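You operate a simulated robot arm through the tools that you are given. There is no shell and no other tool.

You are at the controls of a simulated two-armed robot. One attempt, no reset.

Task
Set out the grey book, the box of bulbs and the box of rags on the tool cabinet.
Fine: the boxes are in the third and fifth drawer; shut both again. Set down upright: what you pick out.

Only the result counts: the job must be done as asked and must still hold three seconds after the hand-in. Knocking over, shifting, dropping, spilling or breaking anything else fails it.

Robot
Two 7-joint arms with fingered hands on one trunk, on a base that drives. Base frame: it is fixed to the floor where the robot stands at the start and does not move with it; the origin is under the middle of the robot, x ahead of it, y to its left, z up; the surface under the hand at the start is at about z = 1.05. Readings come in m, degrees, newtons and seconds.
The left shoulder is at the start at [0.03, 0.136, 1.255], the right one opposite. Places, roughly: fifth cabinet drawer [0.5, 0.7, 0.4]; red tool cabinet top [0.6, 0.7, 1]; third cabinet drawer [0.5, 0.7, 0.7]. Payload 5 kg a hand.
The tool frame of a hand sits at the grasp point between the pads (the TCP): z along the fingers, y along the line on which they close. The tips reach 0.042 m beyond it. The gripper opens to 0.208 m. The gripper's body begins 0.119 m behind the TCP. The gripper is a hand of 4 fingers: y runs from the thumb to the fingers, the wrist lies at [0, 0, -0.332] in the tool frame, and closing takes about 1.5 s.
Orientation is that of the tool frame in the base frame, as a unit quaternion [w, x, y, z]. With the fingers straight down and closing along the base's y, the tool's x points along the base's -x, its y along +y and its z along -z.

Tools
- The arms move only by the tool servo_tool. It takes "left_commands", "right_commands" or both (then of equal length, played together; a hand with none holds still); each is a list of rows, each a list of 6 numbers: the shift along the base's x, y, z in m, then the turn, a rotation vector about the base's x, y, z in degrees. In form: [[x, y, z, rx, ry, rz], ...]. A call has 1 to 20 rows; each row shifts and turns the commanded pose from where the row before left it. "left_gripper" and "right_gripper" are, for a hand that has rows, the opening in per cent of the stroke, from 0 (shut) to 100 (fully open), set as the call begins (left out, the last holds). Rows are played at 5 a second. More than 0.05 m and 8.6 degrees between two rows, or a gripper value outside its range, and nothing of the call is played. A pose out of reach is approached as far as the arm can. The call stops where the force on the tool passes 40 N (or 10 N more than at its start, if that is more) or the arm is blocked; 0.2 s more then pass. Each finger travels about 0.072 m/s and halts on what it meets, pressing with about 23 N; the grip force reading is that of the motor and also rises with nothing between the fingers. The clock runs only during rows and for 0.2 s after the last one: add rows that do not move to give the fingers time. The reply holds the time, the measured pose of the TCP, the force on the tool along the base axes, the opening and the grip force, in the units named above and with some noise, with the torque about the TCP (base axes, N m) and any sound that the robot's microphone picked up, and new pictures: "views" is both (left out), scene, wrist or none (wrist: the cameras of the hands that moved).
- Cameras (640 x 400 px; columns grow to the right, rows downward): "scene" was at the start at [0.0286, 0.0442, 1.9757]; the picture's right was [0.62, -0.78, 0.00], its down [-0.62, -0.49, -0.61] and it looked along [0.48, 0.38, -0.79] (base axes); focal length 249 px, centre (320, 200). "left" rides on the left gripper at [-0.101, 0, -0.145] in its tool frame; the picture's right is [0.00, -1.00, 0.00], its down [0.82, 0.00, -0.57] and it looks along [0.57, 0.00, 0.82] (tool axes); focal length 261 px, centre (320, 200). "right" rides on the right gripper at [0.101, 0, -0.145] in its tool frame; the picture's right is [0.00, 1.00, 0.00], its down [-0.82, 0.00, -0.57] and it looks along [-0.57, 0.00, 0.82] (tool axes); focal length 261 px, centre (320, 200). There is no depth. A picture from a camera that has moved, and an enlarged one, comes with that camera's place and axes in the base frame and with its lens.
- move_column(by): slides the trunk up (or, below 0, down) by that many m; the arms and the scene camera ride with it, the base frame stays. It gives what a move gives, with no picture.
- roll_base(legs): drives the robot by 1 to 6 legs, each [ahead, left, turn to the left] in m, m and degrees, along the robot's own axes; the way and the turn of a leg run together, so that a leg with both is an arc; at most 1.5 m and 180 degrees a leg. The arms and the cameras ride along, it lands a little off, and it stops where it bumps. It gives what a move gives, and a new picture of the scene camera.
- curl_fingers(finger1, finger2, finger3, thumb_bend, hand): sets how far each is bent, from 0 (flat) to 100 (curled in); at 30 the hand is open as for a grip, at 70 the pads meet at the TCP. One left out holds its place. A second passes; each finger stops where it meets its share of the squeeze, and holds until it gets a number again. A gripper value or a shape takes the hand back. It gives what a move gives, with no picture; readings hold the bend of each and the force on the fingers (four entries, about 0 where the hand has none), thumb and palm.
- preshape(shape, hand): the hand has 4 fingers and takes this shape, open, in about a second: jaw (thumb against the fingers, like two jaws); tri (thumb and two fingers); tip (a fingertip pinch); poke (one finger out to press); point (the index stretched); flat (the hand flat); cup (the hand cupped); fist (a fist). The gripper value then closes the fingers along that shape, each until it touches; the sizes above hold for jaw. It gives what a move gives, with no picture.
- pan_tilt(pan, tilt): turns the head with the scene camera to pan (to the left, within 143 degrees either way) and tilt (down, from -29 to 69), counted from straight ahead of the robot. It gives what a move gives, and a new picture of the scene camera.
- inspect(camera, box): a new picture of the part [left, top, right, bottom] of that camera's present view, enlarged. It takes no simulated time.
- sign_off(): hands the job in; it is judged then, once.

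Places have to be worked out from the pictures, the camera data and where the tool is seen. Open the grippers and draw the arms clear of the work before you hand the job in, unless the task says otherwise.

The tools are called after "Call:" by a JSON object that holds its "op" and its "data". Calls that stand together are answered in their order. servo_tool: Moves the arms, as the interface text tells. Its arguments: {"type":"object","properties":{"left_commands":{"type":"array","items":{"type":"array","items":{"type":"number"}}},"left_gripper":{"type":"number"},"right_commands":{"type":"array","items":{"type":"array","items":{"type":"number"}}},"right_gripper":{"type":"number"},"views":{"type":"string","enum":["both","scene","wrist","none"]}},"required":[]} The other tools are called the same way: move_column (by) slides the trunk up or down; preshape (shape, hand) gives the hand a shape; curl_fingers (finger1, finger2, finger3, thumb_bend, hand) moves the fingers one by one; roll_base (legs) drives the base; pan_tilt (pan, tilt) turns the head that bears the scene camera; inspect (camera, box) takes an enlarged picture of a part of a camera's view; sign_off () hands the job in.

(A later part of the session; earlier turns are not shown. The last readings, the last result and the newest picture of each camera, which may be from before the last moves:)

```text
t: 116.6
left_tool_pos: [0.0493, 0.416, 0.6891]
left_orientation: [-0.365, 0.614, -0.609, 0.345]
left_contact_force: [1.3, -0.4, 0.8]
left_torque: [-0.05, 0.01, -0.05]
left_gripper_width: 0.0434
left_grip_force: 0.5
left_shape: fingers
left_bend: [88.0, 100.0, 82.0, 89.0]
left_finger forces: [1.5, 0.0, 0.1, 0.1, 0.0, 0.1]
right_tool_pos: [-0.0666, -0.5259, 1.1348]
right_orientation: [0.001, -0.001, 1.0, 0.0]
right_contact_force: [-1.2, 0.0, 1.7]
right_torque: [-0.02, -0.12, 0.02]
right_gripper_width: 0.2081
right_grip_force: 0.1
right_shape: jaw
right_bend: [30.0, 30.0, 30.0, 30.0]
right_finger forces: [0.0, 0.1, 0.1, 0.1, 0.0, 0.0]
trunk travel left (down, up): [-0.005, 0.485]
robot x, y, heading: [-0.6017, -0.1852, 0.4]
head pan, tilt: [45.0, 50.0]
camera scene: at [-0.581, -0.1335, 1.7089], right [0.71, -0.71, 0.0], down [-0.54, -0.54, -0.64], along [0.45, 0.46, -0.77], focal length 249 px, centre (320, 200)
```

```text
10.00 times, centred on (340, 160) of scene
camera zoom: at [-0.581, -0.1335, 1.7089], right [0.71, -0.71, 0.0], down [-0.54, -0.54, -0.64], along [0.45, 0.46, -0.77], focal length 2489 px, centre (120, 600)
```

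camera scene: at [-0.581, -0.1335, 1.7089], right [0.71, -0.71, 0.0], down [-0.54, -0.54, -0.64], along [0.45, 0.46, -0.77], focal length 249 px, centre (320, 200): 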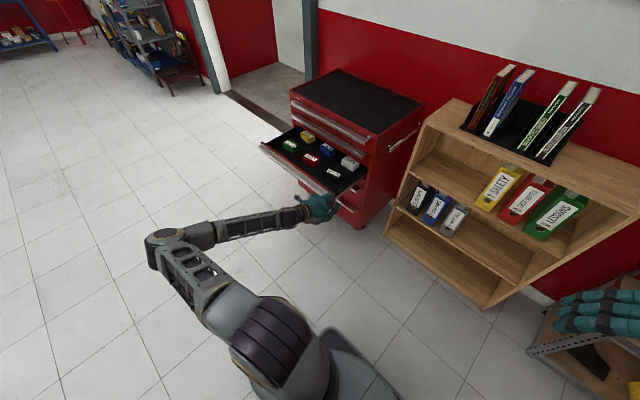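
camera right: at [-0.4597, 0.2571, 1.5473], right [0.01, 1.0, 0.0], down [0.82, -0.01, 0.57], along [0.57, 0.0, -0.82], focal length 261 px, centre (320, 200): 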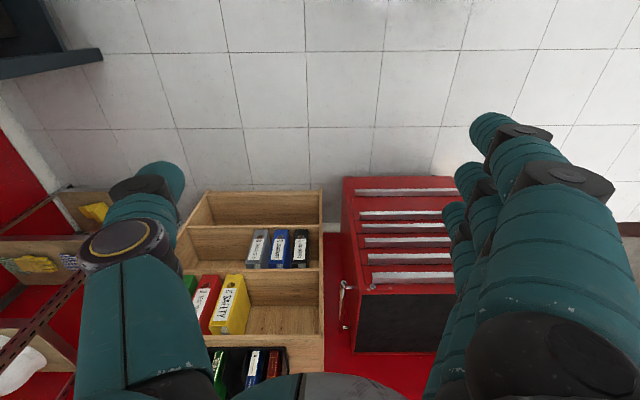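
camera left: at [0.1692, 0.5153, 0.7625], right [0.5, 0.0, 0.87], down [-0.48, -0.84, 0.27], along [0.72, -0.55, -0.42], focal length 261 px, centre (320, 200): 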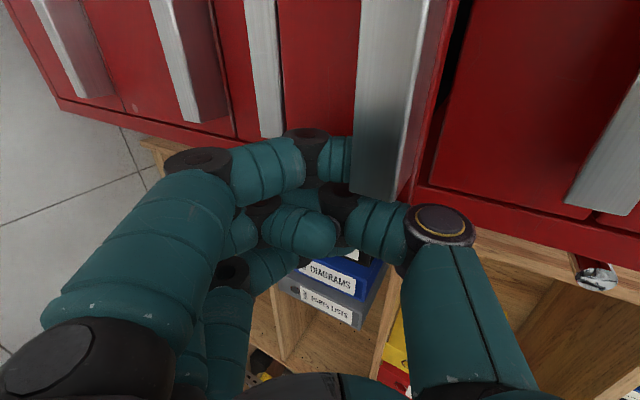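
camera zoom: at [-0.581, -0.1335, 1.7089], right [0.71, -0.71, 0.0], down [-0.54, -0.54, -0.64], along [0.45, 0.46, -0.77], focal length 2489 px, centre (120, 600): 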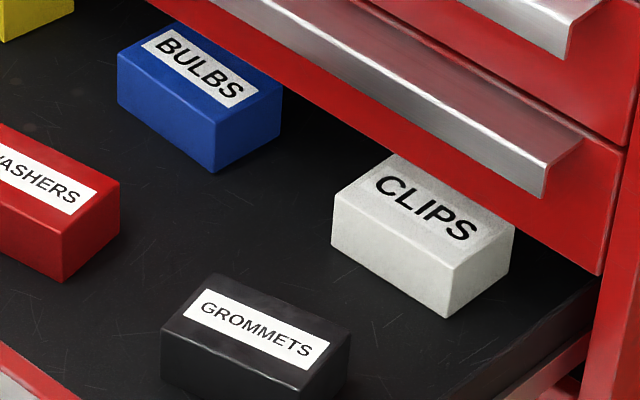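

The bulbs box is the blue one in the back row, centred near (0.36, 0.745) and about 0.095 × 0.055 × 0.04 m, partly under drawer 2's handle. I pull the drawer out another 0.13 m.

Call:
{"op": "roll_base", "data": {"legs": [[-0.13, 0, 0]]}}

Call:
{"op": "inspect", "data": {"camera": "scene", "box": [270, 90, 400, 190]}}

```text
t: 117.9
left_tool_pos: [-0.0841, 0.4156, 0.6908]
left_orientation: [-0.364, 0.613, -0.611, 0.345]
left_contact_force: [-0.6, -0.7, -0.4]
left_torque: [0.0, 0.02, -0.03]
left_gripper_width: 0.0434
left_grip_force: 0.1
left_shape: fingers
left_bend: [88.0, 100.0, 82.0, 89.0]
left_finger forces: [0.1, 0.0, 0.0, 0.0, 0.1, 0.1]
right_tool_pos: [-0.2001, -0.525, 1.1348]
right_orientation: [0.001, -0.002, 1.0, 0.0]
right_contact_force: [-1.3, 0.5, 0.8]
right_torque: [-0.01, -0.23, 0.0]
right_gripper_width: 0.208
right_grip_force: 0.0
right_shape: jaw
right_bend: [30.0, 30.0, 30.0, 30.0]
right_finger forces: [0.0, 0.0, 0.0, 0.1, 0.0, 0.1]
trunk travel left (down, up): [-0.005, 0.485]
robot x, y, heading: [-0.7325, -0.183, -0.0]
head pan, tilt: [45.0, 50.0]
camera scene: at [-0.7128, -0.1337, 1.7089], right [0.71, -0.71, 0.0], down [-0.54, -0.54, -0.64], along [0.45, 0.46, -0.77], focal length 249 px, centre (320, 200)
```

scene: 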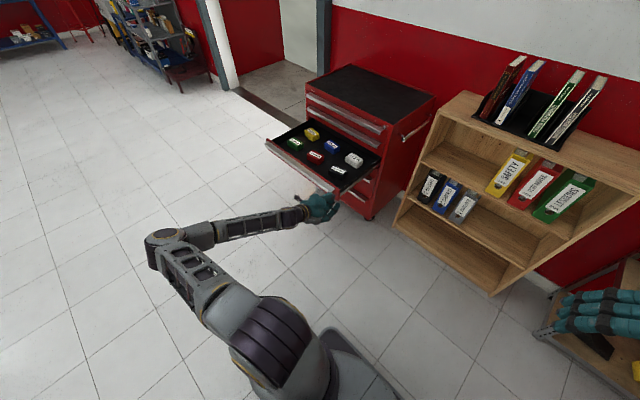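

```text
4.00 times, centred on (335, 140) of scene
camera zoom: at [-0.7128, -0.1337, 1.7089], right [0.71, -0.71, 0.0], down [-0.54, -0.54, -0.64], along [0.45, 0.46, -0.77], focal length 996 px, centre (260, 440)
```

zoom: 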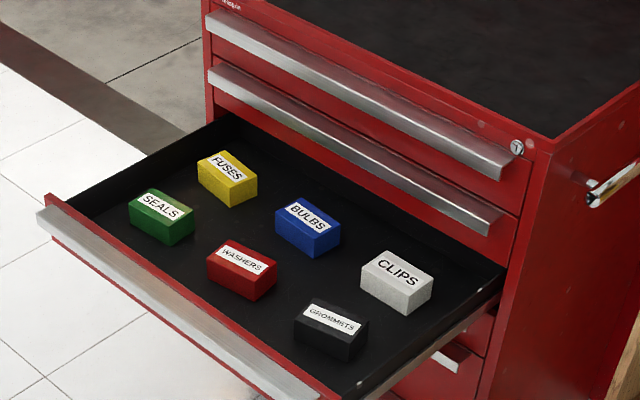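

The drawer came out about 0.09 m more. I check the hand and handle with the wrist camera.

Call:
{"op": "inspect", "data": {"camera": "left", "box": [0, 0, 640, 400]}}

Call:
{"op": "inspect", "data": {"camera": "scene", "box": [270, 150, 370, 230]}}

```text
1.00 times, centred on (320, 200) of left (not enlarged: the box is as wide or as high as the picture)
camera zoom: at [-0.2109, 0.5139, 0.7636], right [0.5, -0.01, 0.87], down [-0.48, -0.84, 0.27], along [0.72, -0.55, -0.42], focal length 261 px, centre (320, 200)
```

zoom: 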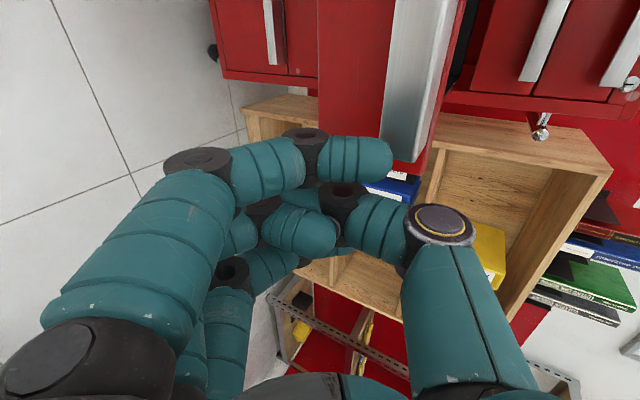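

```text
5.00 times, centred on (320, 190) of scene
camera zoom: at [-0.7128, -0.1337, 1.7089], right [0.71, -0.71, 0.0], down [-0.54, -0.54, -0.64], along [0.45, 0.46, -0.77], focal length 1244 px, centre (320, 250)
```

zoom: 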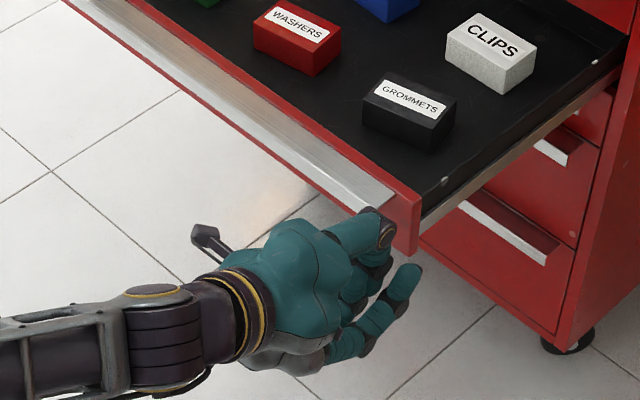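

The finger slipped off near the end, but the drawer is out about 0.36 m (lip at x≈−0.044), enough. I withdraw the left hand back and up, out of the way.

Call:
{"op": "servo_tool", "data": {"left_commands": [[-0.03, 0, 0, 0, 0, 0], [-0.03, 0, 0, 0, 0, 0], [-0.03, 0, 0, 0, 0, 0], [-0.03, 0, 0.02, 0, 0, 0], [-0.01, 0, 0.04, 0, 0, 0], [0, 0, 0.04, 0, 0, 0], [0, 0, 0.04, 0, 0, 0], [0, 0, 0.04, 0, 0, 0], [0, 0, 0.04, 0, 0, 0], [0, 0, 0.04, 0, 0, 0]], "views": "none"}}

Call:
{"op": "roll_base", "data": {"legs": [[0, 1.03, 0]]}}

```text
t: 120.1
left_tool_pos: [-0.2132, 0.4144, 0.9499]
left_orientation: [-0.365, 0.613, -0.61, 0.344]
left_contact_force: [0.1, -0.2, -0.5]
left_torque: [0.04, -0.01, 0.07]
left_gripper_width: 0.0433
left_grip_force: 0.1
left_shape: fingers
left_bend: [88.0, 100.0, 82.0, 89.0]
left_finger forces: [0.0, 0.0, 0.1, 0.0, 0.0, 0.0]
right_tool_pos: [-0.1969, -0.5265, 1.1339]
right_orientation: [0.0, -0.001, 1.0, 0.001]
right_contact_force: [0.2, -1.2, -0.6]
right_torque: [0.07, 0.0, 0.0]
right_gripper_width: 0.2083
right_grip_force: 0.2
right_shape: jaw
right_bend: [30.0, 30.0, 30.0, 30.0]
right_finger forces: [0.1, 0.0, 0.0, 0.2, 0.0, 0.1]
trunk travel left (down, up): [-0.005, 0.485]
robot x, y, heading: [-0.7335, -0.1858, 0.0]
head pan, tilt: [45.0, 50.0]
```

```text
t: 125.4
left_tool_pos: [-0.218, 1.4532, 0.9477]
left_orientation: [-0.364, 0.615, -0.61, 0.343]
left_contact_force: [0.3, 0.5, -1.0]
left_torque: [-0.02, -0.03, -0.03]
left_gripper_width: 0.0434
left_grip_force: 0.0
left_shape: fingers
left_bend: [88.0, 100.0, 82.0, 89.0]
left_finger forces: [0.0, 0.1, 0.0, 0.1, 0.1, 0.1]
right_tool_pos: [-0.2, 0.5126, 1.1352]
right_orientation: [0.0, -0.004, 1.0, 0.0]
right_contact_force: [-0.2, 0.6, 0.0]
right_torque: [-0.07, -0.02, -0.01]
right_gripper_width: 0.2081
right_grip_force: 0.0
right_shape: jaw
right_bend: [30.0, 30.0, 30.0, 30.0]
right_finger forces: [0.0, 0.0, 0.0, 0.0, 0.0, 0.0]
trunk travel left (down, up): [-0.005, 0.485]
robot x, y, heading: [-0.7373, 0.8476, 0.4]
head pan, tilt: [45.0, 50.0]
camera scene: at [-0.7144, 0.9032, 1.7088], right [0.71, -0.7, 0.0], down [-0.54, -0.55, -0.64], along [0.45, 0.46, -0.77], focal length 249 px, centre (320, 200)
```

scene: 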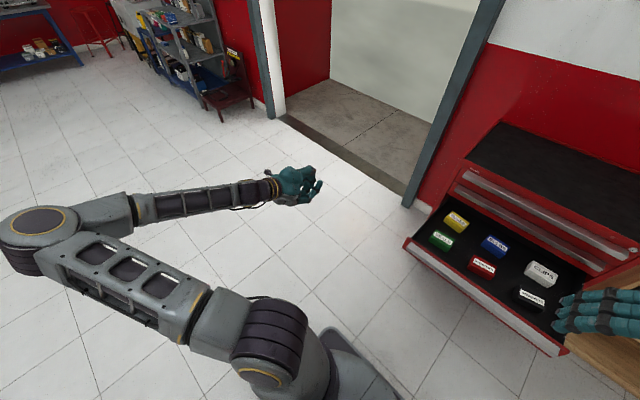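

Now I drive forward toward the open drawer and look straight at it.

Call:
{"op": "roll_base", "data": {"legs": [[0.29, 0, -0.4]]}}

Call:
{"op": "pan_tilt", "data": {"pan": -8, "tilt": 55}}

Call:
{"op": "inspect", "data": {"camera": "scene", "box": [240, 120, 440, 245]}}

```text
t: 127.4
left_tool_pos: [0.0796, 1.4486, 0.9471]
left_orientation: [0.363, -0.612, 0.612, -0.346]
left_contact_force: [0.6, 0.0, -0.6]
left_torque: [0.02, 0.04, 0.03]
left_gripper_width: 0.0432
left_grip_force: 0.1
left_shape: fingers
left_bend: [88.0, 100.0, 82.0, 89.0]
left_finger forces: [0.0, 0.0, 0.0, 0.1, 0.0, 0.0]
right_tool_pos: [0.0906, 0.5084, 1.1327]
right_orientation: [0.001, 0.001, 1.0, 0.0]
right_contact_force: [1.8, -0.4, -0.7]
right_torque: [0.01, 0.11, 0.01]
right_gripper_width: 0.2078
right_grip_force: 0.0
right_shape: jaw
right_bend: [30.0, 30.0, 30.0, 30.0]
right_finger forces: [0.0, 0.0, 0.0, 0.0, 0.0, 0.0]
trunk travel left (down, up): [-0.005, 0.485]
robot x, y, heading: [-0.4445, 0.8495, -0.3]
head pan, tilt: [45.0, 50.0]
camera scene: at [-0.4208, 0.9026, 1.7088], right [0.7, -0.71, 0.0], down [-0.54, -0.54, -0.64], along [0.46, 0.45, -0.77], focal length 249 px, centre (320, 200)
```

scene: 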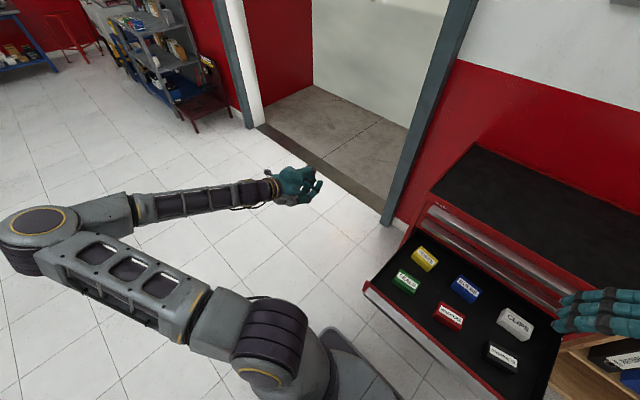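

```text
t: 128.7
left_tool_pos: [0.0776, 1.4487, 0.9474]
left_orientation: [-0.364, 0.612, -0.612, 0.346]
left_contact_force: [-0.8, -0.3, 0.9]
left_torque: [0.0, 0.02, 0.0]
left_gripper_width: 0.0435
left_grip_force: 0.1
left_shape: fingers
left_bend: [88.0, 100.0, 82.0, 89.0]
left_finger forces: [0.1, 0.1, 0.0, 0.0, 0.0, 0.0]
right_tool_pos: [0.0883, 0.508, 1.1335]
right_orientation: [0.0, 0.001, 1.0, 0.0]
right_contact_force: [1.2, 0.0, -0.2]
right_torque: [0.02, 0.02, 0.0]
right_gripper_width: 0.208
right_grip_force: 0.1
right_shape: jaw
right_bend: [30.0, 30.0, 30.0, 30.0]
right_finger forces: [0.0, 0.0, 0.1, 0.0, 0.0, 0.0]
trunk travel left (down, up): [-0.005, 0.485]
robot x, y, heading: [-0.4472, 0.8529, -0.3]
head pan, tilt: [-8.0, 55.0]
camera scene: at [-0.4057, 0.8381, 1.7023], right [-0.14, -0.99, 0.0], down [-0.81, 0.12, -0.57], along [0.57, -0.08, -0.82], focal length 249 px, centre (320, 200)
```

scene: 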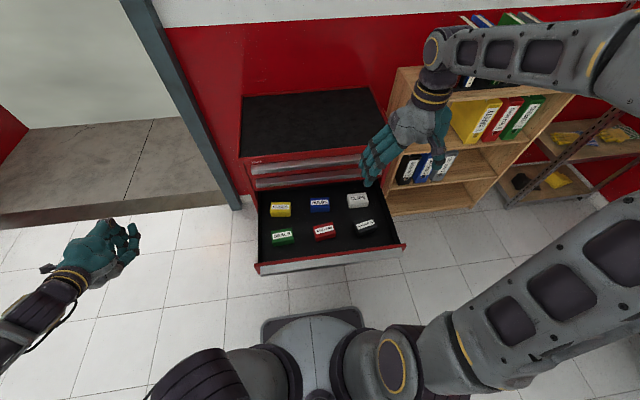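

```text
3.20 times, centred on (340, 182) of scene
camera zoom: at [-0.4057, 0.8381, 1.7023], right [-0.14, -0.99, 0.0], down [-0.81, 0.12, -0.57], along [0.57, -0.08, -0.82], focal length 796 px, centre (256, 256)
```

zoom: 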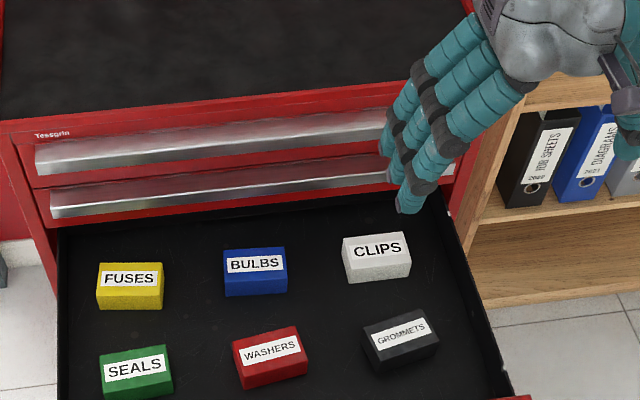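

From two views the bulbs box sits at x 0.239–0.289, y 0.742±0.047, z 0.669–0.72. The right hand (camera on the robot side) will take it, closing along y; I bring it above the box with a slight backward lean and 67 % opening.

Call:
{"op": "servo_tool", "data": {"right_commands": [[0.02, 0.029, -0.025, 0, 0, 0], [0.02, 0.029, -0.025, 0, 0, 0], [0.02, 0.029, -0.025, 0, 0, 0], [0.02, 0.029, -0.025, 0, 0, 0], [0.02, 0.029, -0.025, 0, 0, 0], [0.02, 0.029, -0.025, 0, 0, 0], [0.02, 0.029, -0.025, 0, 0, 0], [0.02, 0.031, -0.025, 0, -4, 0], [0.006, 0, -0.02, 0, -4, 0]], "right_gripper": 67, "views": "both"}}

```text
t: 130.7
left_tool_pos: [0.0782, 1.4486, 0.9484]
left_orientation: [-0.363, 0.613, -0.612, 0.345]
left_contact_force: [-1.0, -0.3, -0.9]
left_torque: [0.03, -0.01, 0.05]
left_gripper_width: 0.0435
left_grip_force: 0.0
left_shape: fingers
left_bend: [88.0, 100.0, 82.0, 89.0]
left_finger forces: [0.1, 0.0, 0.0, 0.0, 0.1, 0.1]
right_tool_pos: [0.2536, 0.7428, 0.9128]
right_orientation: [0.071, 0.001, 0.997, 0.001]
right_contact_force: [1.0, 0.0, 0.3]
right_torque: [0.02, 0.04, 0.0]
right_gripper_width: 0.1397
right_grip_force: 0.1
right_shape: jaw
right_bend: [29.0, 29.0, 29.0, 61.0]
right_finger forces: [0.0, 0.1, 0.1, 0.0, 0.0, 0.0]
trunk travel left (down, up): [-0.005, 0.485]
robot x, y, heading: [-0.4458, 0.8522, -0.1]
head pan, tilt: [-8.0, 55.0]
camera scene: at [-0.4059, 0.8377, 1.7024], right [-0.14, -0.99, 0.0], down [-0.81, 0.12, -0.57], along [0.57, -0.08, -0.82], focal length 249 px, centre (320, 200)
camera right: at [0.1336, 0.7419, 1.0434], right [0.01, 1.0, 0.0], down [0.73, -0.01, 0.68], along [0.68, 0.0, -0.73], focal length 261 px, centre (320, 200)
```

scene: 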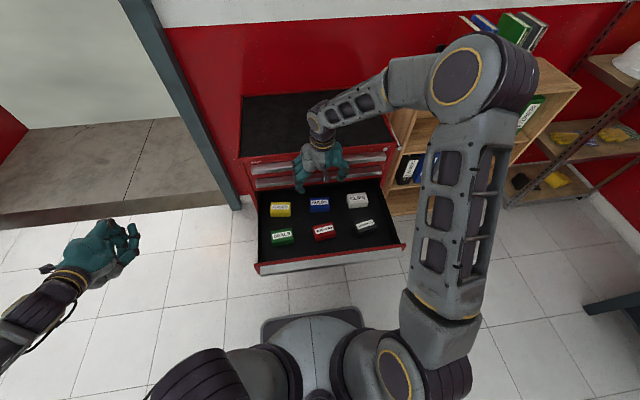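
right: 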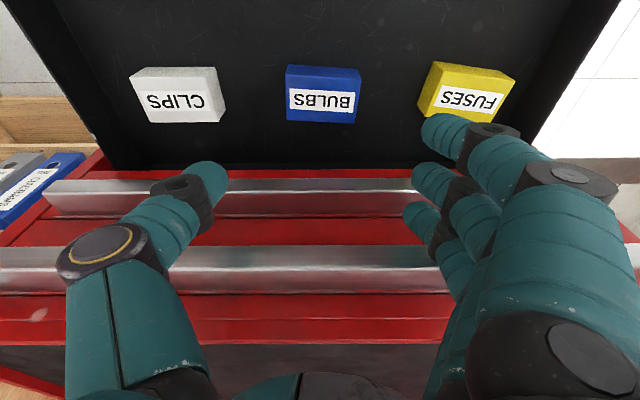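

The hand is centred over the BULBS box (box y≈0.745, x≈0.264). I lower it around the box.

Call:
{"op": "servo_tool", "data": {"right_commands": [[0, 0.001, -0.03, 0, 0, 0], [0, 0.001, -0.03, 0, 0, 0], [0, 0, -0.03, 0, 0, 0], [0, 0, -0.03, 0, 0, 0], [0, 0, -0.03, 0, 0, 0], [0, 0, -0.025, 0, 0, 0], [0, 0, -0.015, 0, 0, 0]], "views": "wrist"}}

```text
t: 132.3
left_tool_pos: [0.0777, 1.4492, 0.948]
left_orientation: [-0.362, 0.613, -0.612, 0.345]
left_contact_force: [-0.2, 0.0, -0.1]
left_torque: [0.0, 0.01, 0.04]
left_gripper_width: 0.0437
left_grip_force: 0.0
left_shape: fingers
left_bend: [88.0, 100.0, 82.0, 89.0]
left_finger forces: [0.0, 0.0, 0.1, 0.0, 0.0, 0.0]
right_tool_pos: [0.2543, 0.7441, 0.7234]
right_orientation: [0.07, 0.002, 0.998, 0.0]
right_contact_force: [0.1, 0.8, -0.3]
right_torque: [-0.01, 0.02, 0.0]
right_gripper_width: 0.1396
right_grip_force: 0.1
right_shape: jaw
right_bend: [29.0, 29.0, 29.0, 61.0]
right_finger forces: [0.0, 0.0, 0.0, 0.0, 0.1, 0.0]
trunk travel left (down, up): [-0.005, 0.485]
robot x, y, heading: [-0.447, 0.8477, -0.2]
head pan, tilt: [-8.0, 55.0]
camera right: at [0.1342, 0.7433, 0.853], right [0.01, 1.0, 0.0], down [0.73, -0.01, 0.68], along [0.68, 0.0, -0.73], focal length 261 px, centre (320, 200)
```

right: 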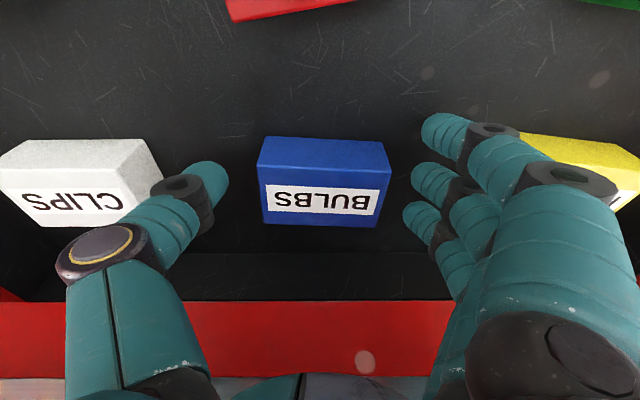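

The box is between thumb and fingers. Its top is at z≈0.71 and the fingertips at ≈0.689, so I lower another 12 mm and close.

Call:
{"op": "servo_tool", "data": {"right_commands": [[0.002, 0, -0.012, 0, 0, 0], [0, 0, 0, 0, 0, 0]], "views": "none"}}

Call:
{"op": "servo_tool", "data": {"right_commands": [[0, 0, 0, 0, 0, 0], [0, 0, 0, 0, 0, 0], [0, 0, 0, 0, 0, 0], [0, 0, 0, 0, 0, 0], [0, 0, 0, 0, 0, 0], [0, 0, 0, 0, 0, 0], [0, 0, 0, 0, 0, 0]], "right_gripper": 30, "views": "wrist"}}

```text
t: 132.9
left_tool_pos: [0.0779, 1.4492, 0.9495]
left_orientation: [-0.363, 0.612, -0.612, 0.346]
left_contact_force: [0.4, -0.2, 0.2]
left_torque: [0.02, 0.01, 0.0]
left_gripper_width: 0.0431
left_grip_force: 0.1
left_shape: fingers
left_bend: [88.0, 100.0, 82.0, 89.0]
left_finger forces: [0.0, 0.0, 0.1, 0.0, 0.1, 0.0]
right_tool_pos: [0.2574, 0.7435, 0.7127]
right_orientation: [0.072, 0.002, 0.997, 0.001]
right_contact_force: [1.3, -1.2, 18.2]
right_torque: [1.51, 0.62, -0.05]
right_gripper_width: 0.139
right_grip_force: 0.0
right_shape: jaw
right_bend: [27.0, 29.0, 29.0, 61.0]
right_finger forces: [18.1, 0.0, 0.1, 0.0, 0.1, 0.0]
trunk travel left (down, up): [-0.005, 0.485]
robot x, y, heading: [-0.4488, 0.8482, -0.6]
head pan, tilt: [-8.0, 55.0]
```

```text
t: 134.5
left_tool_pos: [0.0773, 1.4498, 0.9493]
left_orientation: [0.363, -0.611, 0.612, -0.345]
left_contact_force: [-0.2, 0.1, -0.4]
left_torque: [0.0, 0.01, 0.02]
left_gripper_width: 0.0434
left_grip_force: 0.1
left_shape: fingers
left_bend: [88.0, 100.0, 82.0, 89.0]
left_finger forces: [0.1, 0.1, 0.0, 0.1, 0.0, 0.1]
right_tool_pos: [0.2566, 0.7444, 0.7115]
right_orientation: [0.071, 0.002, 0.997, 0.001]
right_contact_force: [1.7, 9.6, 23.9]
right_torque: [2.47, 0.78, -0.43]
right_gripper_width: 0.094
right_grip_force: 23.3
right_shape: jaw
right_bend: [72.0, 73.0, 73.0, 70.0]
right_finger forces: [24.2, 9.7, 9.5, 0.0, 18.7, 0.0]
trunk travel left (down, up): [-0.005, 0.485]
robot x, y, heading: [-0.4488, 0.8478, 0.0]
head pan, tilt: [-8.0, 55.0]
camera right: at [0.1353, 0.7445, 0.8421], right [0.01, 1.0, 0.0], down [0.73, -0.01, 0.68], along [0.68, 0.0, -0.73], focal length 261 px, centre (320, 200)
```

right: 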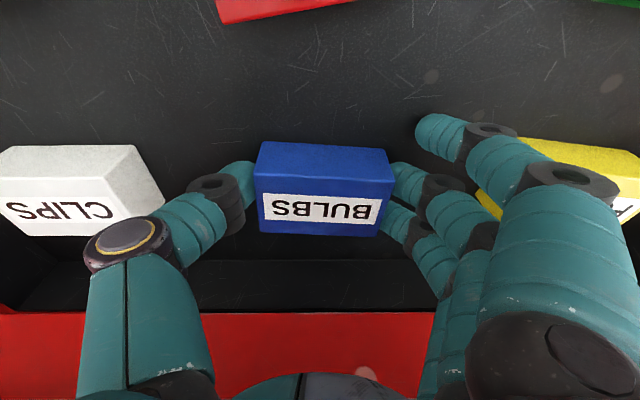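

Finger 1 is resting on the drawer floor, but the box is gripped by thumb and two fingers (~19 N). I lift it slightly and check.

Call:
{"op": "servo_tool", "data": {"right_commands": [[0, 0, 0.006, 0, 0, 0], [0, 0, 0.006, 0, 0, 0], [0, 0, 0.01, 0, 0, 0], [0, 0, 0, 0, 0, 0]], "views": "wrist"}}

```text
t: 135.5
left_tool_pos: [0.0786, 1.4477, 0.948]
left_orientation: [-0.362, 0.612, -0.612, 0.346]
left_contact_force: [0.1, 0.0, -0.7]
left_torque: [-0.03, -0.01, 0.03]
left_gripper_width: 0.0435
left_grip_force: 0.2
left_shape: fingers
left_bend: [88.0, 100.0, 82.0, 89.0]
left_finger forces: [0.0, 0.0, 0.0, 0.0, 0.0, 0.0]
right_tool_pos: [0.256, 0.7437, 0.7329]
right_orientation: [0.069, 0.001, 0.998, 0.0]
right_contact_force: [0.1, 0.2, 0.3]
right_torque: [-0.02, 0.04, 0.0]
right_gripper_width: 0.0891
right_grip_force: 23.4
right_shape: jaw
right_bend: [73.0, 73.0, 73.0, 70.0]
right_finger forces: [0.1, 9.6, 9.3, 0.1, 18.8, 0.0]
trunk travel left (down, up): [-0.005, 0.485]
robot x, y, heading: [-0.4469, 0.8561, -0.3]
head pan, tilt: [-8.0, 55.0]
camera right: at [0.136, 0.7441, 0.8629], right [0.01, 1.0, 0.0], down [0.73, -0.01, 0.68], along [0.68, 0.0, -0.73], focal length 261 px, centre (320, 200)
```

right: 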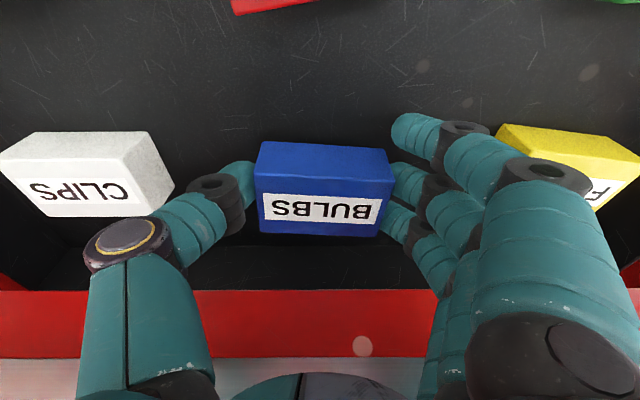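

The box is held and lifted clear. I raise it straight up, keeping the same hand tilt so the box stays upright.

Call:
{"op": "servo_tool", "data": {"right_commands": [[0, 0, 0.03, 0, 0, 0], [0, 0, 0.035, 0, 0, 0], [0, 0, 0.04, 0, 0, 0], [0, 0, 0.04, 0, 0, 0], [0, 0, 0.04, 0, 0, 0], [-0.01, 0, 0.04, 0, 0, 0], [-0.01, 0, 0.04, 0, 0, 0], [-0.01, 0, 0.04, 0, 0, 0], [-0.01, 0, 0.04, 0, 0, 0], [-0.01, 0, 0.04, 0, 0, 0], [-0.01, 0, 0.04, 0, 0, 0], [-0.01, 0, 0.04, 0, 0, 0]], "views": "both"}}

```text
t: 138.1
left_tool_pos: [0.0771, 1.4493, 0.9485]
left_orientation: [-0.363, 0.612, -0.612, 0.346]
left_contact_force: [-0.5, 0.6, 0.1]
left_torque: [0.01, -0.04, -0.03]
left_gripper_width: 0.0434
left_grip_force: 0.1
left_shape: fingers
left_bend: [88.0, 100.0, 82.0, 89.0]
left_finger forces: [0.0, 0.0, 0.1, 0.0, 0.0, 0.1]
right_tool_pos: [0.1847, 0.7444, 1.1992]
right_orientation: [0.07, 0.001, 0.998, 0.001]
right_contact_force: [-0.9, 0.4, -1.1]
right_torque: [-0.02, -0.06, 0.01]
right_gripper_width: 0.0894
right_grip_force: 22.9
right_shape: jaw
right_bend: [73.0, 73.0, 73.0, 70.0]
right_finger forces: [0.0, 9.6, 9.3, 0.0, 18.9, 0.0]
trunk travel left (down, up): [-0.005, 0.485]
robot x, y, heading: [-0.4394, 0.8498, -0.1]
head pan, tilt: [-8.0, 55.0]
camera scene: at [-0.4068, 0.8384, 1.7024], right [-0.14, -0.99, 0.0], down [-0.81, 0.12, -0.57], along [0.57, -0.08, -0.82], focal length 249 px, centre (320, 200)
camera right: at [0.0646, 0.7445, 1.3287], right [0.01, 1.0, 0.0], down [0.73, -0.01, 0.68], along [0.68, 0.0, -0.73], focal length 261 px, centre (320, 200)
```

scene: 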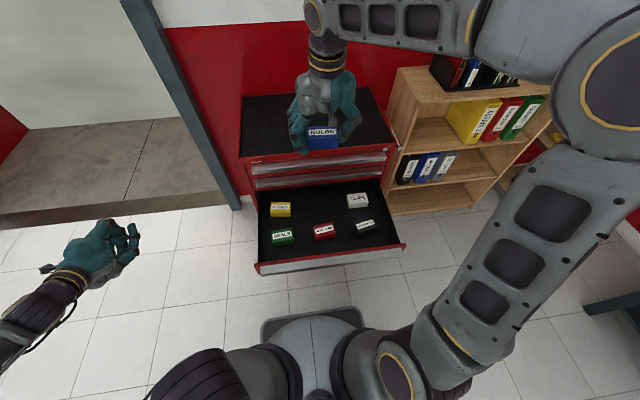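
right: 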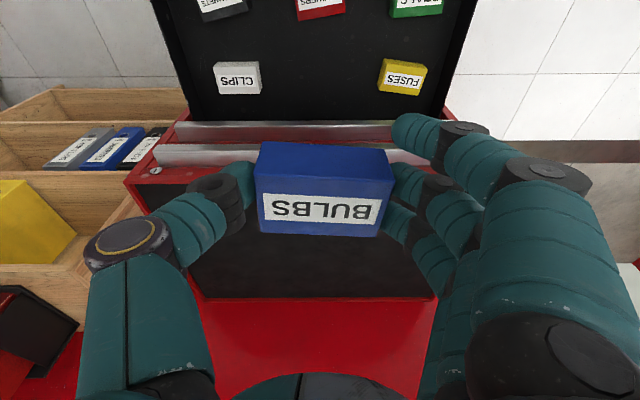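

The box is secure. I raise the trunk back to its normal height for reaching the cabinet top, and look at the top in detail.

Call:
{"op": "move_column", "data": {"by": 0.27}}

Call:
{"op": "pan_tilt", "data": {"pan": -5, "tilt": 50}}

Call:
{"op": "inspect", "data": {"camera": "scene", "box": [220, 100, 420, 225]}}

```text
t: 140.8
left_tool_pos: [0.0781, 1.4487, 1.2171]
left_orientation: [0.363, -0.612, 0.612, -0.345]
left_contact_force: [-0.8, -0.6, 0.2]
left_torque: [-0.01, 0.0, 0.04]
left_gripper_width: 0.0436
left_grip_force: 0.2
left_shape: fingers
left_bend: [88.0, 100.0, 82.0, 89.0]
left_finger forces: [0.0, 0.1, 0.0, 0.0, 0.1, 0.1]
right_tool_pos: [0.1863, 0.7437, 1.4682]
right_orientation: [0.069, 0.002, 0.998, 0.0]
right_contact_force: [0.0, -0.8, -0.9]
right_torque: [0.02, 0.01, -0.02]
right_gripper_width: 0.0892
right_grip_force: 23.1
right_shape: jaw
right_bend: [73.0, 73.0, 73.0, 70.0]
right_finger forces: [0.0, 9.6, 9.2, 0.1, 18.9, 0.0]
trunk travel left (down, up): [-0.275, 0.215]
robot x, y, heading: [-0.4437, 0.8507, -0.3]
head pan, tilt: [-8.0, 55.0]
```

```text
t: 141.5
left_tool_pos: [0.0786, 1.4487, 1.2189]
left_orientation: [-0.363, 0.612, -0.612, 0.346]
left_contact_force: [0.0, -0.3, 0.4]
left_torque: [-0.01, 0.03, -0.01]
left_gripper_width: 0.0435
left_grip_force: 0.1
left_shape: fingers
left_bend: [88.0, 100.0, 82.0, 89.0]
left_finger forces: [0.0, 0.1, 0.1, 0.0, 0.1, 0.1]
right_tool_pos: [0.1863, 0.7445, 1.4672]
right_orientation: [0.069, 0.001, 0.998, 0.001]
right_contact_force: [0.0, -0.4, -1.0]
right_torque: [0.01, 0.06, -0.03]
right_gripper_width: 0.0893
right_grip_force: 23.4
right_shape: jaw
right_bend: [73.0, 73.0, 73.0, 70.0]
right_finger forces: [0.0, 9.6, 9.2, 0.0, 18.8, 0.0]
trunk travel left (down, up): [-0.275, 0.215]
robot x, y, heading: [-0.4462, 0.8489, -0.1]
head pan, tilt: [-5.0, 50.0]
camera scene: at [-0.4003, 0.8414, 1.9788], right [-0.09, -1.0, 0.0], down [-0.76, 0.07, -0.64], along [0.64, -0.06, -0.77], focal length 249 px, centre (320, 200)
```

scene: 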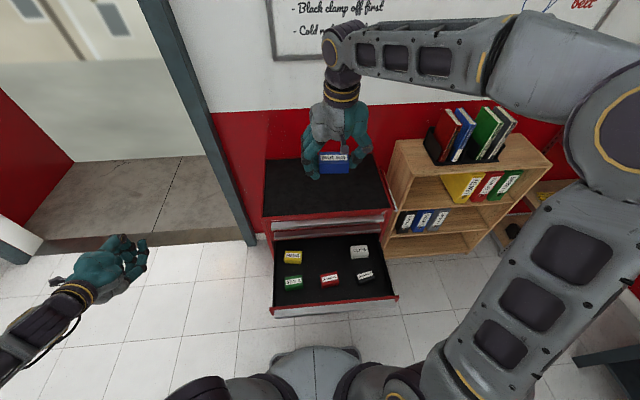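

```text
3.20 times, centred on (320, 162) of scene
camera zoom: at [-0.4003, 0.8414, 1.9788], right [-0.09, -1.0, 0.0], down [-0.76, 0.07, -0.64], along [0.64, -0.06, -0.77], focal length 796 px, centre (320, 320)
```

zoom: 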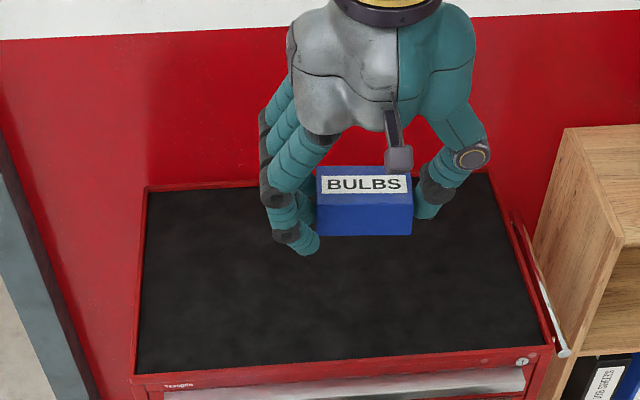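

The mat top is at z≈0.975, spanning x 0.36–0.79, y 0.41–1.06. I carry the bulbs box over to about (0.47, 0.90) and lower it.

Call:
{"op": "servo_tool", "data": {"right_commands": [[0.034, 0.0195, 0, 0, 0, 0], [0.034, 0.0195, 0, 0, 0, 0], [0.034, 0.0195, 0, 0, 0, 0], [0.034, 0.0195, 0, 0, 0, 0], [0.034, 0.0195, -0.02, 0, 0, 0], [0.034, 0.0195, -0.02, 0, 0, 0], [0.034, 0.0195, -0.02, 0, 0, 0], [0.034, 0.0195, -0.02, 0, 0, 0], [0, 0, -0.04, 0, 0, 0], [0, 0, -0.04, 0, 0, 0], [0, 0, -0.04, 0, 0, 0], [0, 0, -0.04, 0, 0, 0], [0, 0, -0.04, 0, 0, 0], [0, 0, -0.04, 0, 0, 0], [0, 0, -0.04, 0, 0, 0]], "views": "both"}}

```text
t: 144.7
left_tool_pos: [0.0786, 1.4501, 1.2171]
left_orientation: [-0.363, 0.612, -0.612, 0.346]
left_contact_force: [0.5, -0.1, -0.9]
left_torque: [-0.04, 0.02, -0.02]
left_gripper_width: 0.0433
left_grip_force: 0.0
left_shape: fingers
left_bend: [88.0, 100.0, 82.0, 89.0]
left_finger forces: [0.0, 0.0, 0.1, 0.1, 0.0, 0.1]
right_tool_pos: [0.4597, 0.8993, 1.1061]
right_orientation: [0.069, 0.002, 0.998, 0.0]
right_contact_force: [1.1, 0.3, -0.2]
right_torque: [0.0, 0.2, -0.02]
right_gripper_width: 0.0893
right_grip_force: 23.2
right_shape: jaw
right_bend: [73.0, 73.0, 73.0, 70.0]
right_finger forces: [0.0, 9.6, 9.2, 0.1, 18.8, 0.0]
trunk travel left (down, up): [-0.275, 0.215]
robot x, y, heading: [-0.4447, 0.85, -0.4]
head pan, tilt: [-5.0, 50.0]
camera scene: at [-0.3982, 0.8421, 1.9787], right [-0.09, -1.0, 0.0], down [-0.76, 0.07, -0.64], along [0.64, -0.06, -0.77], focal length 249 px, centre (320, 200)
camera right: at [0.3397, 0.9003, 1.2367], right [0.01, 1.0, 0.0], down [0.73, -0.01, 0.68], along [0.68, 0.0, -0.73], focal length 261 px, centre (320, 200)
```

scene: 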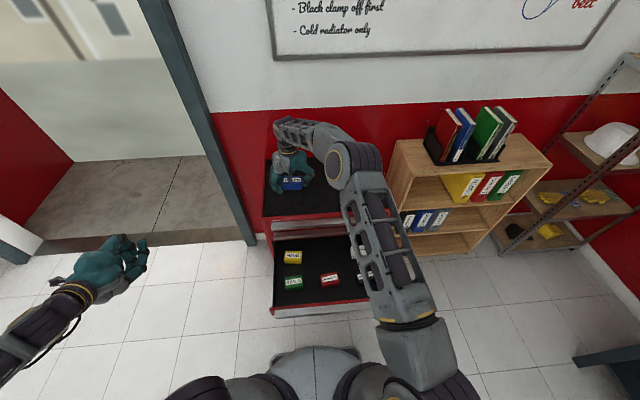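
right: 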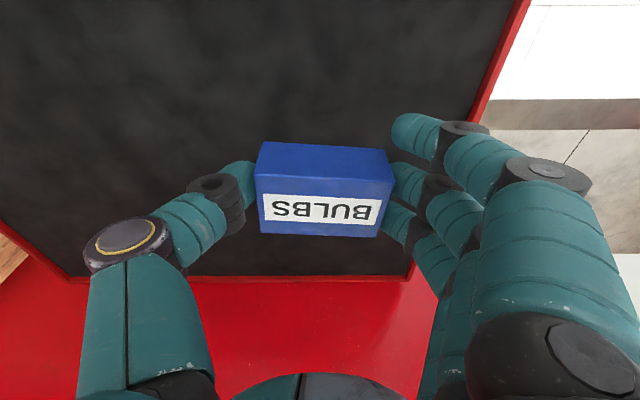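

I lower it towards the mat in small steps near the end, watching the force.

Call:
{"op": "servo_tool", "data": {"right_commands": [[0, 0, -0.03, 0, 0, 0], [0, 0, -0.03, 0, 0, 0], [0, 0, -0.015, 0, 0, 0], [0, 0, -0.005, 0, 0, 0], [0, 0, 0, 0, 0, 0]], "views": "wrist"}}

Call:
{"op": "inspect", "data": {"camera": "right", "box": [220, 110, 420, 260]}}

```text
t: 145.9
left_tool_pos: [0.0783, 1.449, 1.2175]
left_orientation: [0.362, -0.612, 0.612, -0.345]
left_contact_force: [-0.7, 0.2, 0.0]
left_torque: [0.0, -0.02, -0.04]
left_gripper_width: 0.0434
left_grip_force: 0.1
left_shape: fingers
left_bend: [88.0, 100.0, 82.0, 89.0]
left_finger forces: [0.0, 0.0, 0.0, 0.0, 0.1, 0.0]
right_tool_pos: [0.4588, 0.8992, 1.0293]
right_orientation: [0.07, 0.002, 0.998, 0.001]
right_contact_force: [0.7, -1.0, -1.5]
right_torque: [0.02, 0.01, -0.01]
right_gripper_width: 0.0895
right_grip_force: 22.8
right_shape: jaw
right_bend: [73.0, 73.0, 73.0, 70.0]
right_finger forces: [0.0, 9.6, 9.2, 0.1, 18.8, 0.0]
trunk travel left (down, up): [-0.275, 0.215]
robot x, y, heading: [-0.4453, 0.8531, -0.3]
head pan, tilt: [-5.0, 50.0]
camera right: at [0.3375, 0.9, 1.1583], right [0.01, 1.0, 0.0], down [0.73, -0.01, 0.68], along [0.68, 0.0, -0.73], focal length 261 px, centre (320, 200)
```

right: 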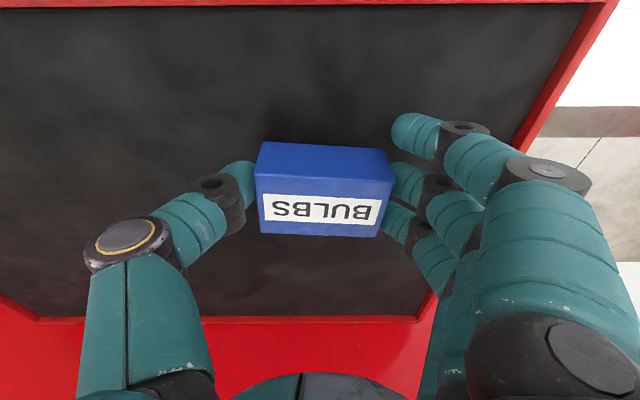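

```text
2.67 times, centred on (320, 185) of right
camera zoom: at [0.3375, 0.9, 1.1583], right [0.01, 1.0, 0.0], down [0.73, -0.01, 0.68], along [0.68, 0.0, -0.73], focal length 695 px, centre (320, 240)
```

zoom: 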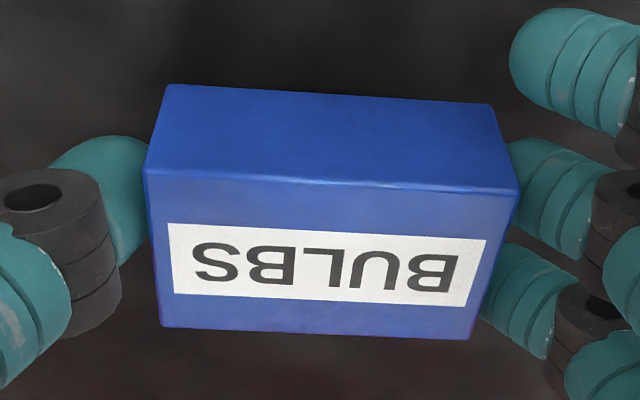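

No contact yet; continuing down in 3 mm steps.

Call:
{"op": "servo_tool", "data": {"right_commands": [[0, 0, -0.003, 0, 0, 0], [0, 0, -0.003, 0, 0, 0], [0, 0, -0.003, 0, 0, 0], [0, 0, 0, 0, 0, 0]], "views": "none"}}

Call:
{"op": "servo_tool", "data": {"right_commands": [[0, 0, -0.003, 0, 0, 0], [0, 0, 0, 0, 0, 0]], "views": "none"}}

```text
t: 146.9
left_tool_pos: [0.0781, 1.4495, 1.2189]
left_orientation: [-0.362, 0.612, -0.612, 0.345]
left_contact_force: [-0.5, 0.1, -0.8]
left_torque: [0.02, -0.01, 0.01]
left_gripper_width: 0.0432
left_grip_force: 0.0
left_shape: fingers
left_bend: [88.0, 100.0, 82.0, 89.0]
left_finger forces: [0.0, 0.0, 0.1, 0.1, 0.1, 0.0]
right_tool_pos: [0.4586, 0.9002, 1.0189]
right_orientation: [0.07, 0.002, 0.998, 0.0]
right_contact_force: [0.0, -0.2, -1.0]
right_torque: [0.0, -0.01, -0.04]
right_gripper_width: 0.0893
right_grip_force: 23.2
right_shape: jaw
right_bend: [73.0, 73.0, 73.0, 70.0]
right_finger forces: [0.1, 9.6, 9.2, 0.0, 18.9, 0.1]
trunk travel left (down, up): [-0.275, 0.215]
robot x, y, heading: [-0.4464, 0.8485, -0.2]
head pan, tilt: [-5.0, 50.0]
```

```text
t: 147.5
left_tool_pos: [0.078, 1.4494, 1.2187]
left_orientation: [-0.362, 0.612, -0.612, 0.345]
left_contact_force: [0.0, 0.1, 0.0]
left_torque: [0.01, -0.02, 0.03]
left_gripper_width: 0.0434
left_grip_force: 0.1
left_shape: fingers
left_bend: [88.0, 100.0, 82.0, 89.0]
left_finger forces: [0.0, 0.1, 0.1, 0.1, 0.0, 0.0]
right_tool_pos: [0.4577, 0.9002, 1.0171]
right_orientation: [0.07, 0.002, 0.998, -0.001]
right_contact_force: [0.1, 1.0, -1.1]
right_torque: [0.0, 0.0, 0.01]
right_gripper_width: 0.0895
right_grip_force: 23.2
right_shape: jaw
right_bend: [73.0, 73.0, 73.0, 70.0]
right_finger forces: [0.0, 9.6, 9.1, 0.1, 18.9, 0.0]
trunk travel left (down, up): [-0.275, 0.215]
robot x, y, heading: [-0.4471, 0.8517, 0.0]
head pan, tilt: [-5.0, 50.0]
```

Still no contact at 1.017; I keep lowering in 3 mm steps.

Call:
{"op": "servo_tool", "data": {"right_commands": [[0, 0, -0.003, 0, 0, 0], [0, 0, 0, 0, 0, 0]], "views": "none"}}

Call:
{"op": "servo_tool", "data": {"right_commands": [[0, 0, -0.003, 0, 0, 0], [0, 0, 0, 0, 0, 0]], "views": "none"}}

Call:
{"op": "servo_tool", "data": {"right_commands": [[0, 0, -0.003, 0, 0, 0], [0, 0, 0, 0, 0, 0]], "views": "wrist"}}

```text
t: 148.1
left_tool_pos: [0.0788, 1.4485, 1.2182]
left_orientation: [0.362, -0.612, 0.612, -0.346]
left_contact_force: [0.7, 0.2, 0.1]
left_torque: [0.03, 0.02, 0.0]
left_gripper_width: 0.0433
left_grip_force: 0.1
left_shape: fingers
left_bend: [88.0, 100.0, 82.0, 89.0]
left_finger forces: [0.0, 0.1, 0.0, 0.0, 0.0, 0.0]
right_tool_pos: [0.4593, 0.8989, 1.0134]
right_orientation: [0.071, 0.001, 0.997, -0.001]
right_contact_force: [0.3, 0.9, -0.8]
right_torque: [0.0, 0.04, -0.01]
right_gripper_width: 0.0892
right_grip_force: 22.9
right_shape: jaw
right_bend: [73.0, 73.0, 73.0, 70.0]
right_finger forces: [0.0, 9.6, 9.2, 0.0, 18.8, 0.1]
trunk travel left (down, up): [-0.275, 0.215]
robot x, y, heading: [-0.4454, 0.8525, -0.2]
head pan, tilt: [-5.0, 50.0]
```

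```text
t: 148.7
left_tool_pos: [0.079, 1.4492, 1.2186]
left_orientation: [0.363, -0.612, 0.612, -0.345]
left_contact_force: [0.0, 0.3, 0.7]
left_torque: [-0.01, -0.02, -0.01]
left_gripper_width: 0.0436
left_grip_force: 0.2
left_shape: fingers
left_bend: [88.0, 100.0, 82.0, 89.0]
left_finger forces: [0.0, 0.0, 0.1, 0.0, 0.0, 0.1]
right_tool_pos: [0.4586, 0.8992, 1.0105]
right_orientation: [0.069, 0.001, 0.998, 0.0]
right_contact_force: [1.0, 0.4, -0.8]
right_torque: [-0.02, 0.01, 0.02]
right_gripper_width: 0.0897
right_grip_force: 23.2
right_shape: jaw
right_bend: [73.0, 73.0, 73.0, 70.0]
right_finger forces: [0.0, 9.6, 9.1, 0.0, 18.7, 0.0]
trunk travel left (down, up): [-0.275, 0.215]
robot x, y, heading: [-0.445, 0.8512, -0.2]
head pan, tilt: [-5.0, 50.0]
```

```text
t: 149.3
left_tool_pos: [0.0782, 1.4489, 1.2187]
left_orientation: [-0.363, 0.612, -0.611, 0.347]
left_contact_force: [0.1, 0.2, 0.2]
left_torque: [-0.01, 0.03, -0.02]
left_gripper_width: 0.0434
left_grip_force: 0.0
left_shape: fingers
left_bend: [88.0, 100.0, 82.0, 89.0]
left_finger forces: [0.0, 0.0, 0.1, 0.0, 0.0, 0.1]
right_tool_pos: [0.4576, 0.9001, 1.0091]
right_orientation: [0.071, 0.002, 0.997, 0.001]
right_contact_force: [-0.5, 0.5, 9.1]
right_torque: [0.66, 0.38, 0.0]
right_gripper_width: 0.0894
right_grip_force: 23.1
right_shape: jaw
right_bend: [74.0, 73.0, 73.0, 70.0]
right_finger forces: [9.9, 9.6, 9.2, 0.0, 18.9, 0.0]
trunk travel left (down, up): [-0.275, 0.215]
robot x, y, heading: [-0.4488, 0.8525, -0.1]
head pan, tilt: [-5.0, 50.0]
camera right: at [0.3379, 0.9003, 1.138], right [0.01, 1.0, 0.0], down [0.73, -0.01, 0.68], along [0.68, 0.0, -0.73], focal length 261 px, centre (320, 200)
```

right: 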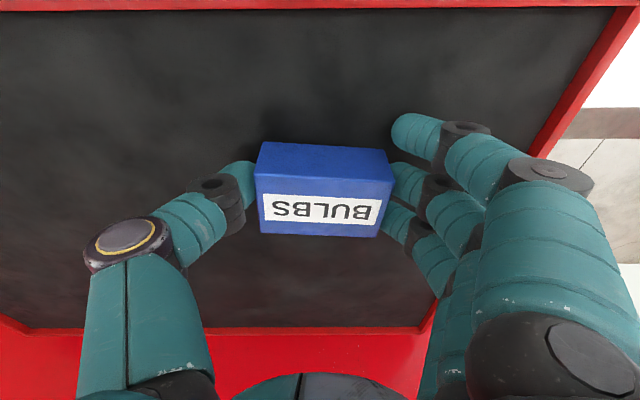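

Finger 1 now touches the mat (10 N), so the box bottom is at most a couple of mm above. I go 2 mm lower, then open the hand gently.

Call:
{"op": "servo_tool", "data": {"right_commands": [[0, 0, -0.002, 0, 0, 0], [0, 0, 0, 0, 0, 0]], "views": "none"}}

Call:
{"op": "servo_tool", "data": {"right_commands": [[0, 0, 0, 0, 0, 0], [0, 0, 0, 0, 0, 0], [0, 0, 0, 0, 0, 0], [0, 0, 0, 0, 0, 0]], "right_gripper": 48, "views": "wrist"}}

```text
t: 149.9
left_tool_pos: [0.0781, 1.4484, 1.219]
left_orientation: [-0.363, 0.612, -0.612, 0.346]
left_contact_force: [-0.1, 0.0, -1.1]
left_torque: [0.04, 0.0, 0.02]
left_gripper_width: 0.0434
left_grip_force: 0.0
left_shape: fingers
left_bend: [88.0, 100.0, 82.0, 89.0]
left_finger forces: [0.0, 0.1, 0.0, 0.1, 0.1, 0.0]
right_tool_pos: [0.4581, 0.8993, 1.0081]
right_orientation: [0.072, 0.002, 0.997, 0.001]
right_contact_force: [3.0, 0.3, 18.9]
right_torque: [1.38, 0.64, -0.24]
right_gripper_width: 0.0896
right_grip_force: 23.3
right_shape: jaw
right_bend: [74.0, 73.0, 73.0, 70.0]
right_finger forces: [20.6, 9.6, 9.2, 0.0, 18.9, 0.0]
trunk travel left (down, up): [-0.275, 0.215]
robot x, y, heading: [-0.4469, 0.8501, -0.3]
head pan, tilt: [-5.0, 50.0]
```

```text
t: 150.9
left_tool_pos: [0.0774, 1.4495, 1.219]
left_orientation: [0.363, -0.611, 0.612, -0.346]
left_contact_force: [0.5, 0.0, 0.7]
left_torque: [0.0, 0.01, 0.0]
left_gripper_width: 0.0435
left_grip_force: 0.1
left_shape: fingers
left_bend: [88.0, 100.0, 82.0, 89.0]
left_finger forces: [0.0, 0.1, 0.0, 0.1, 0.0, 0.0]
right_tool_pos: [0.4594, 0.8991, 1.0074]
right_orientation: [0.071, 0.002, 0.997, 0.001]
right_contact_force: [9.0, 1.4, 26.5]
right_torque: [1.78, 0.62, -0.62]
right_gripper_width: 0.0989
right_grip_force: 0.0
right_shape: jaw
right_bend: [75.0, 73.0, 73.0, 70.0]
right_finger forces: [26.8, 0.1, 0.1, 0.0, 0.1, 0.0]
trunk travel left (down, up): [-0.275, 0.215]
robot x, y, heading: [-0.4467, 0.848, -0.2]
head pan, tilt: [-5.0, 50.0]
camera right: at [0.3376, 0.8998, 1.1367], right [0.01, 1.0, 0.0], down [0.73, -0.01, 0.68], along [0.68, 0.0, -0.73], focal length 261 px, centre (320, 200)
```

right: 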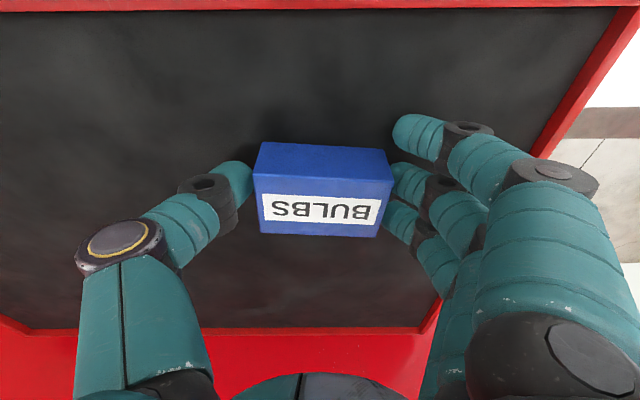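

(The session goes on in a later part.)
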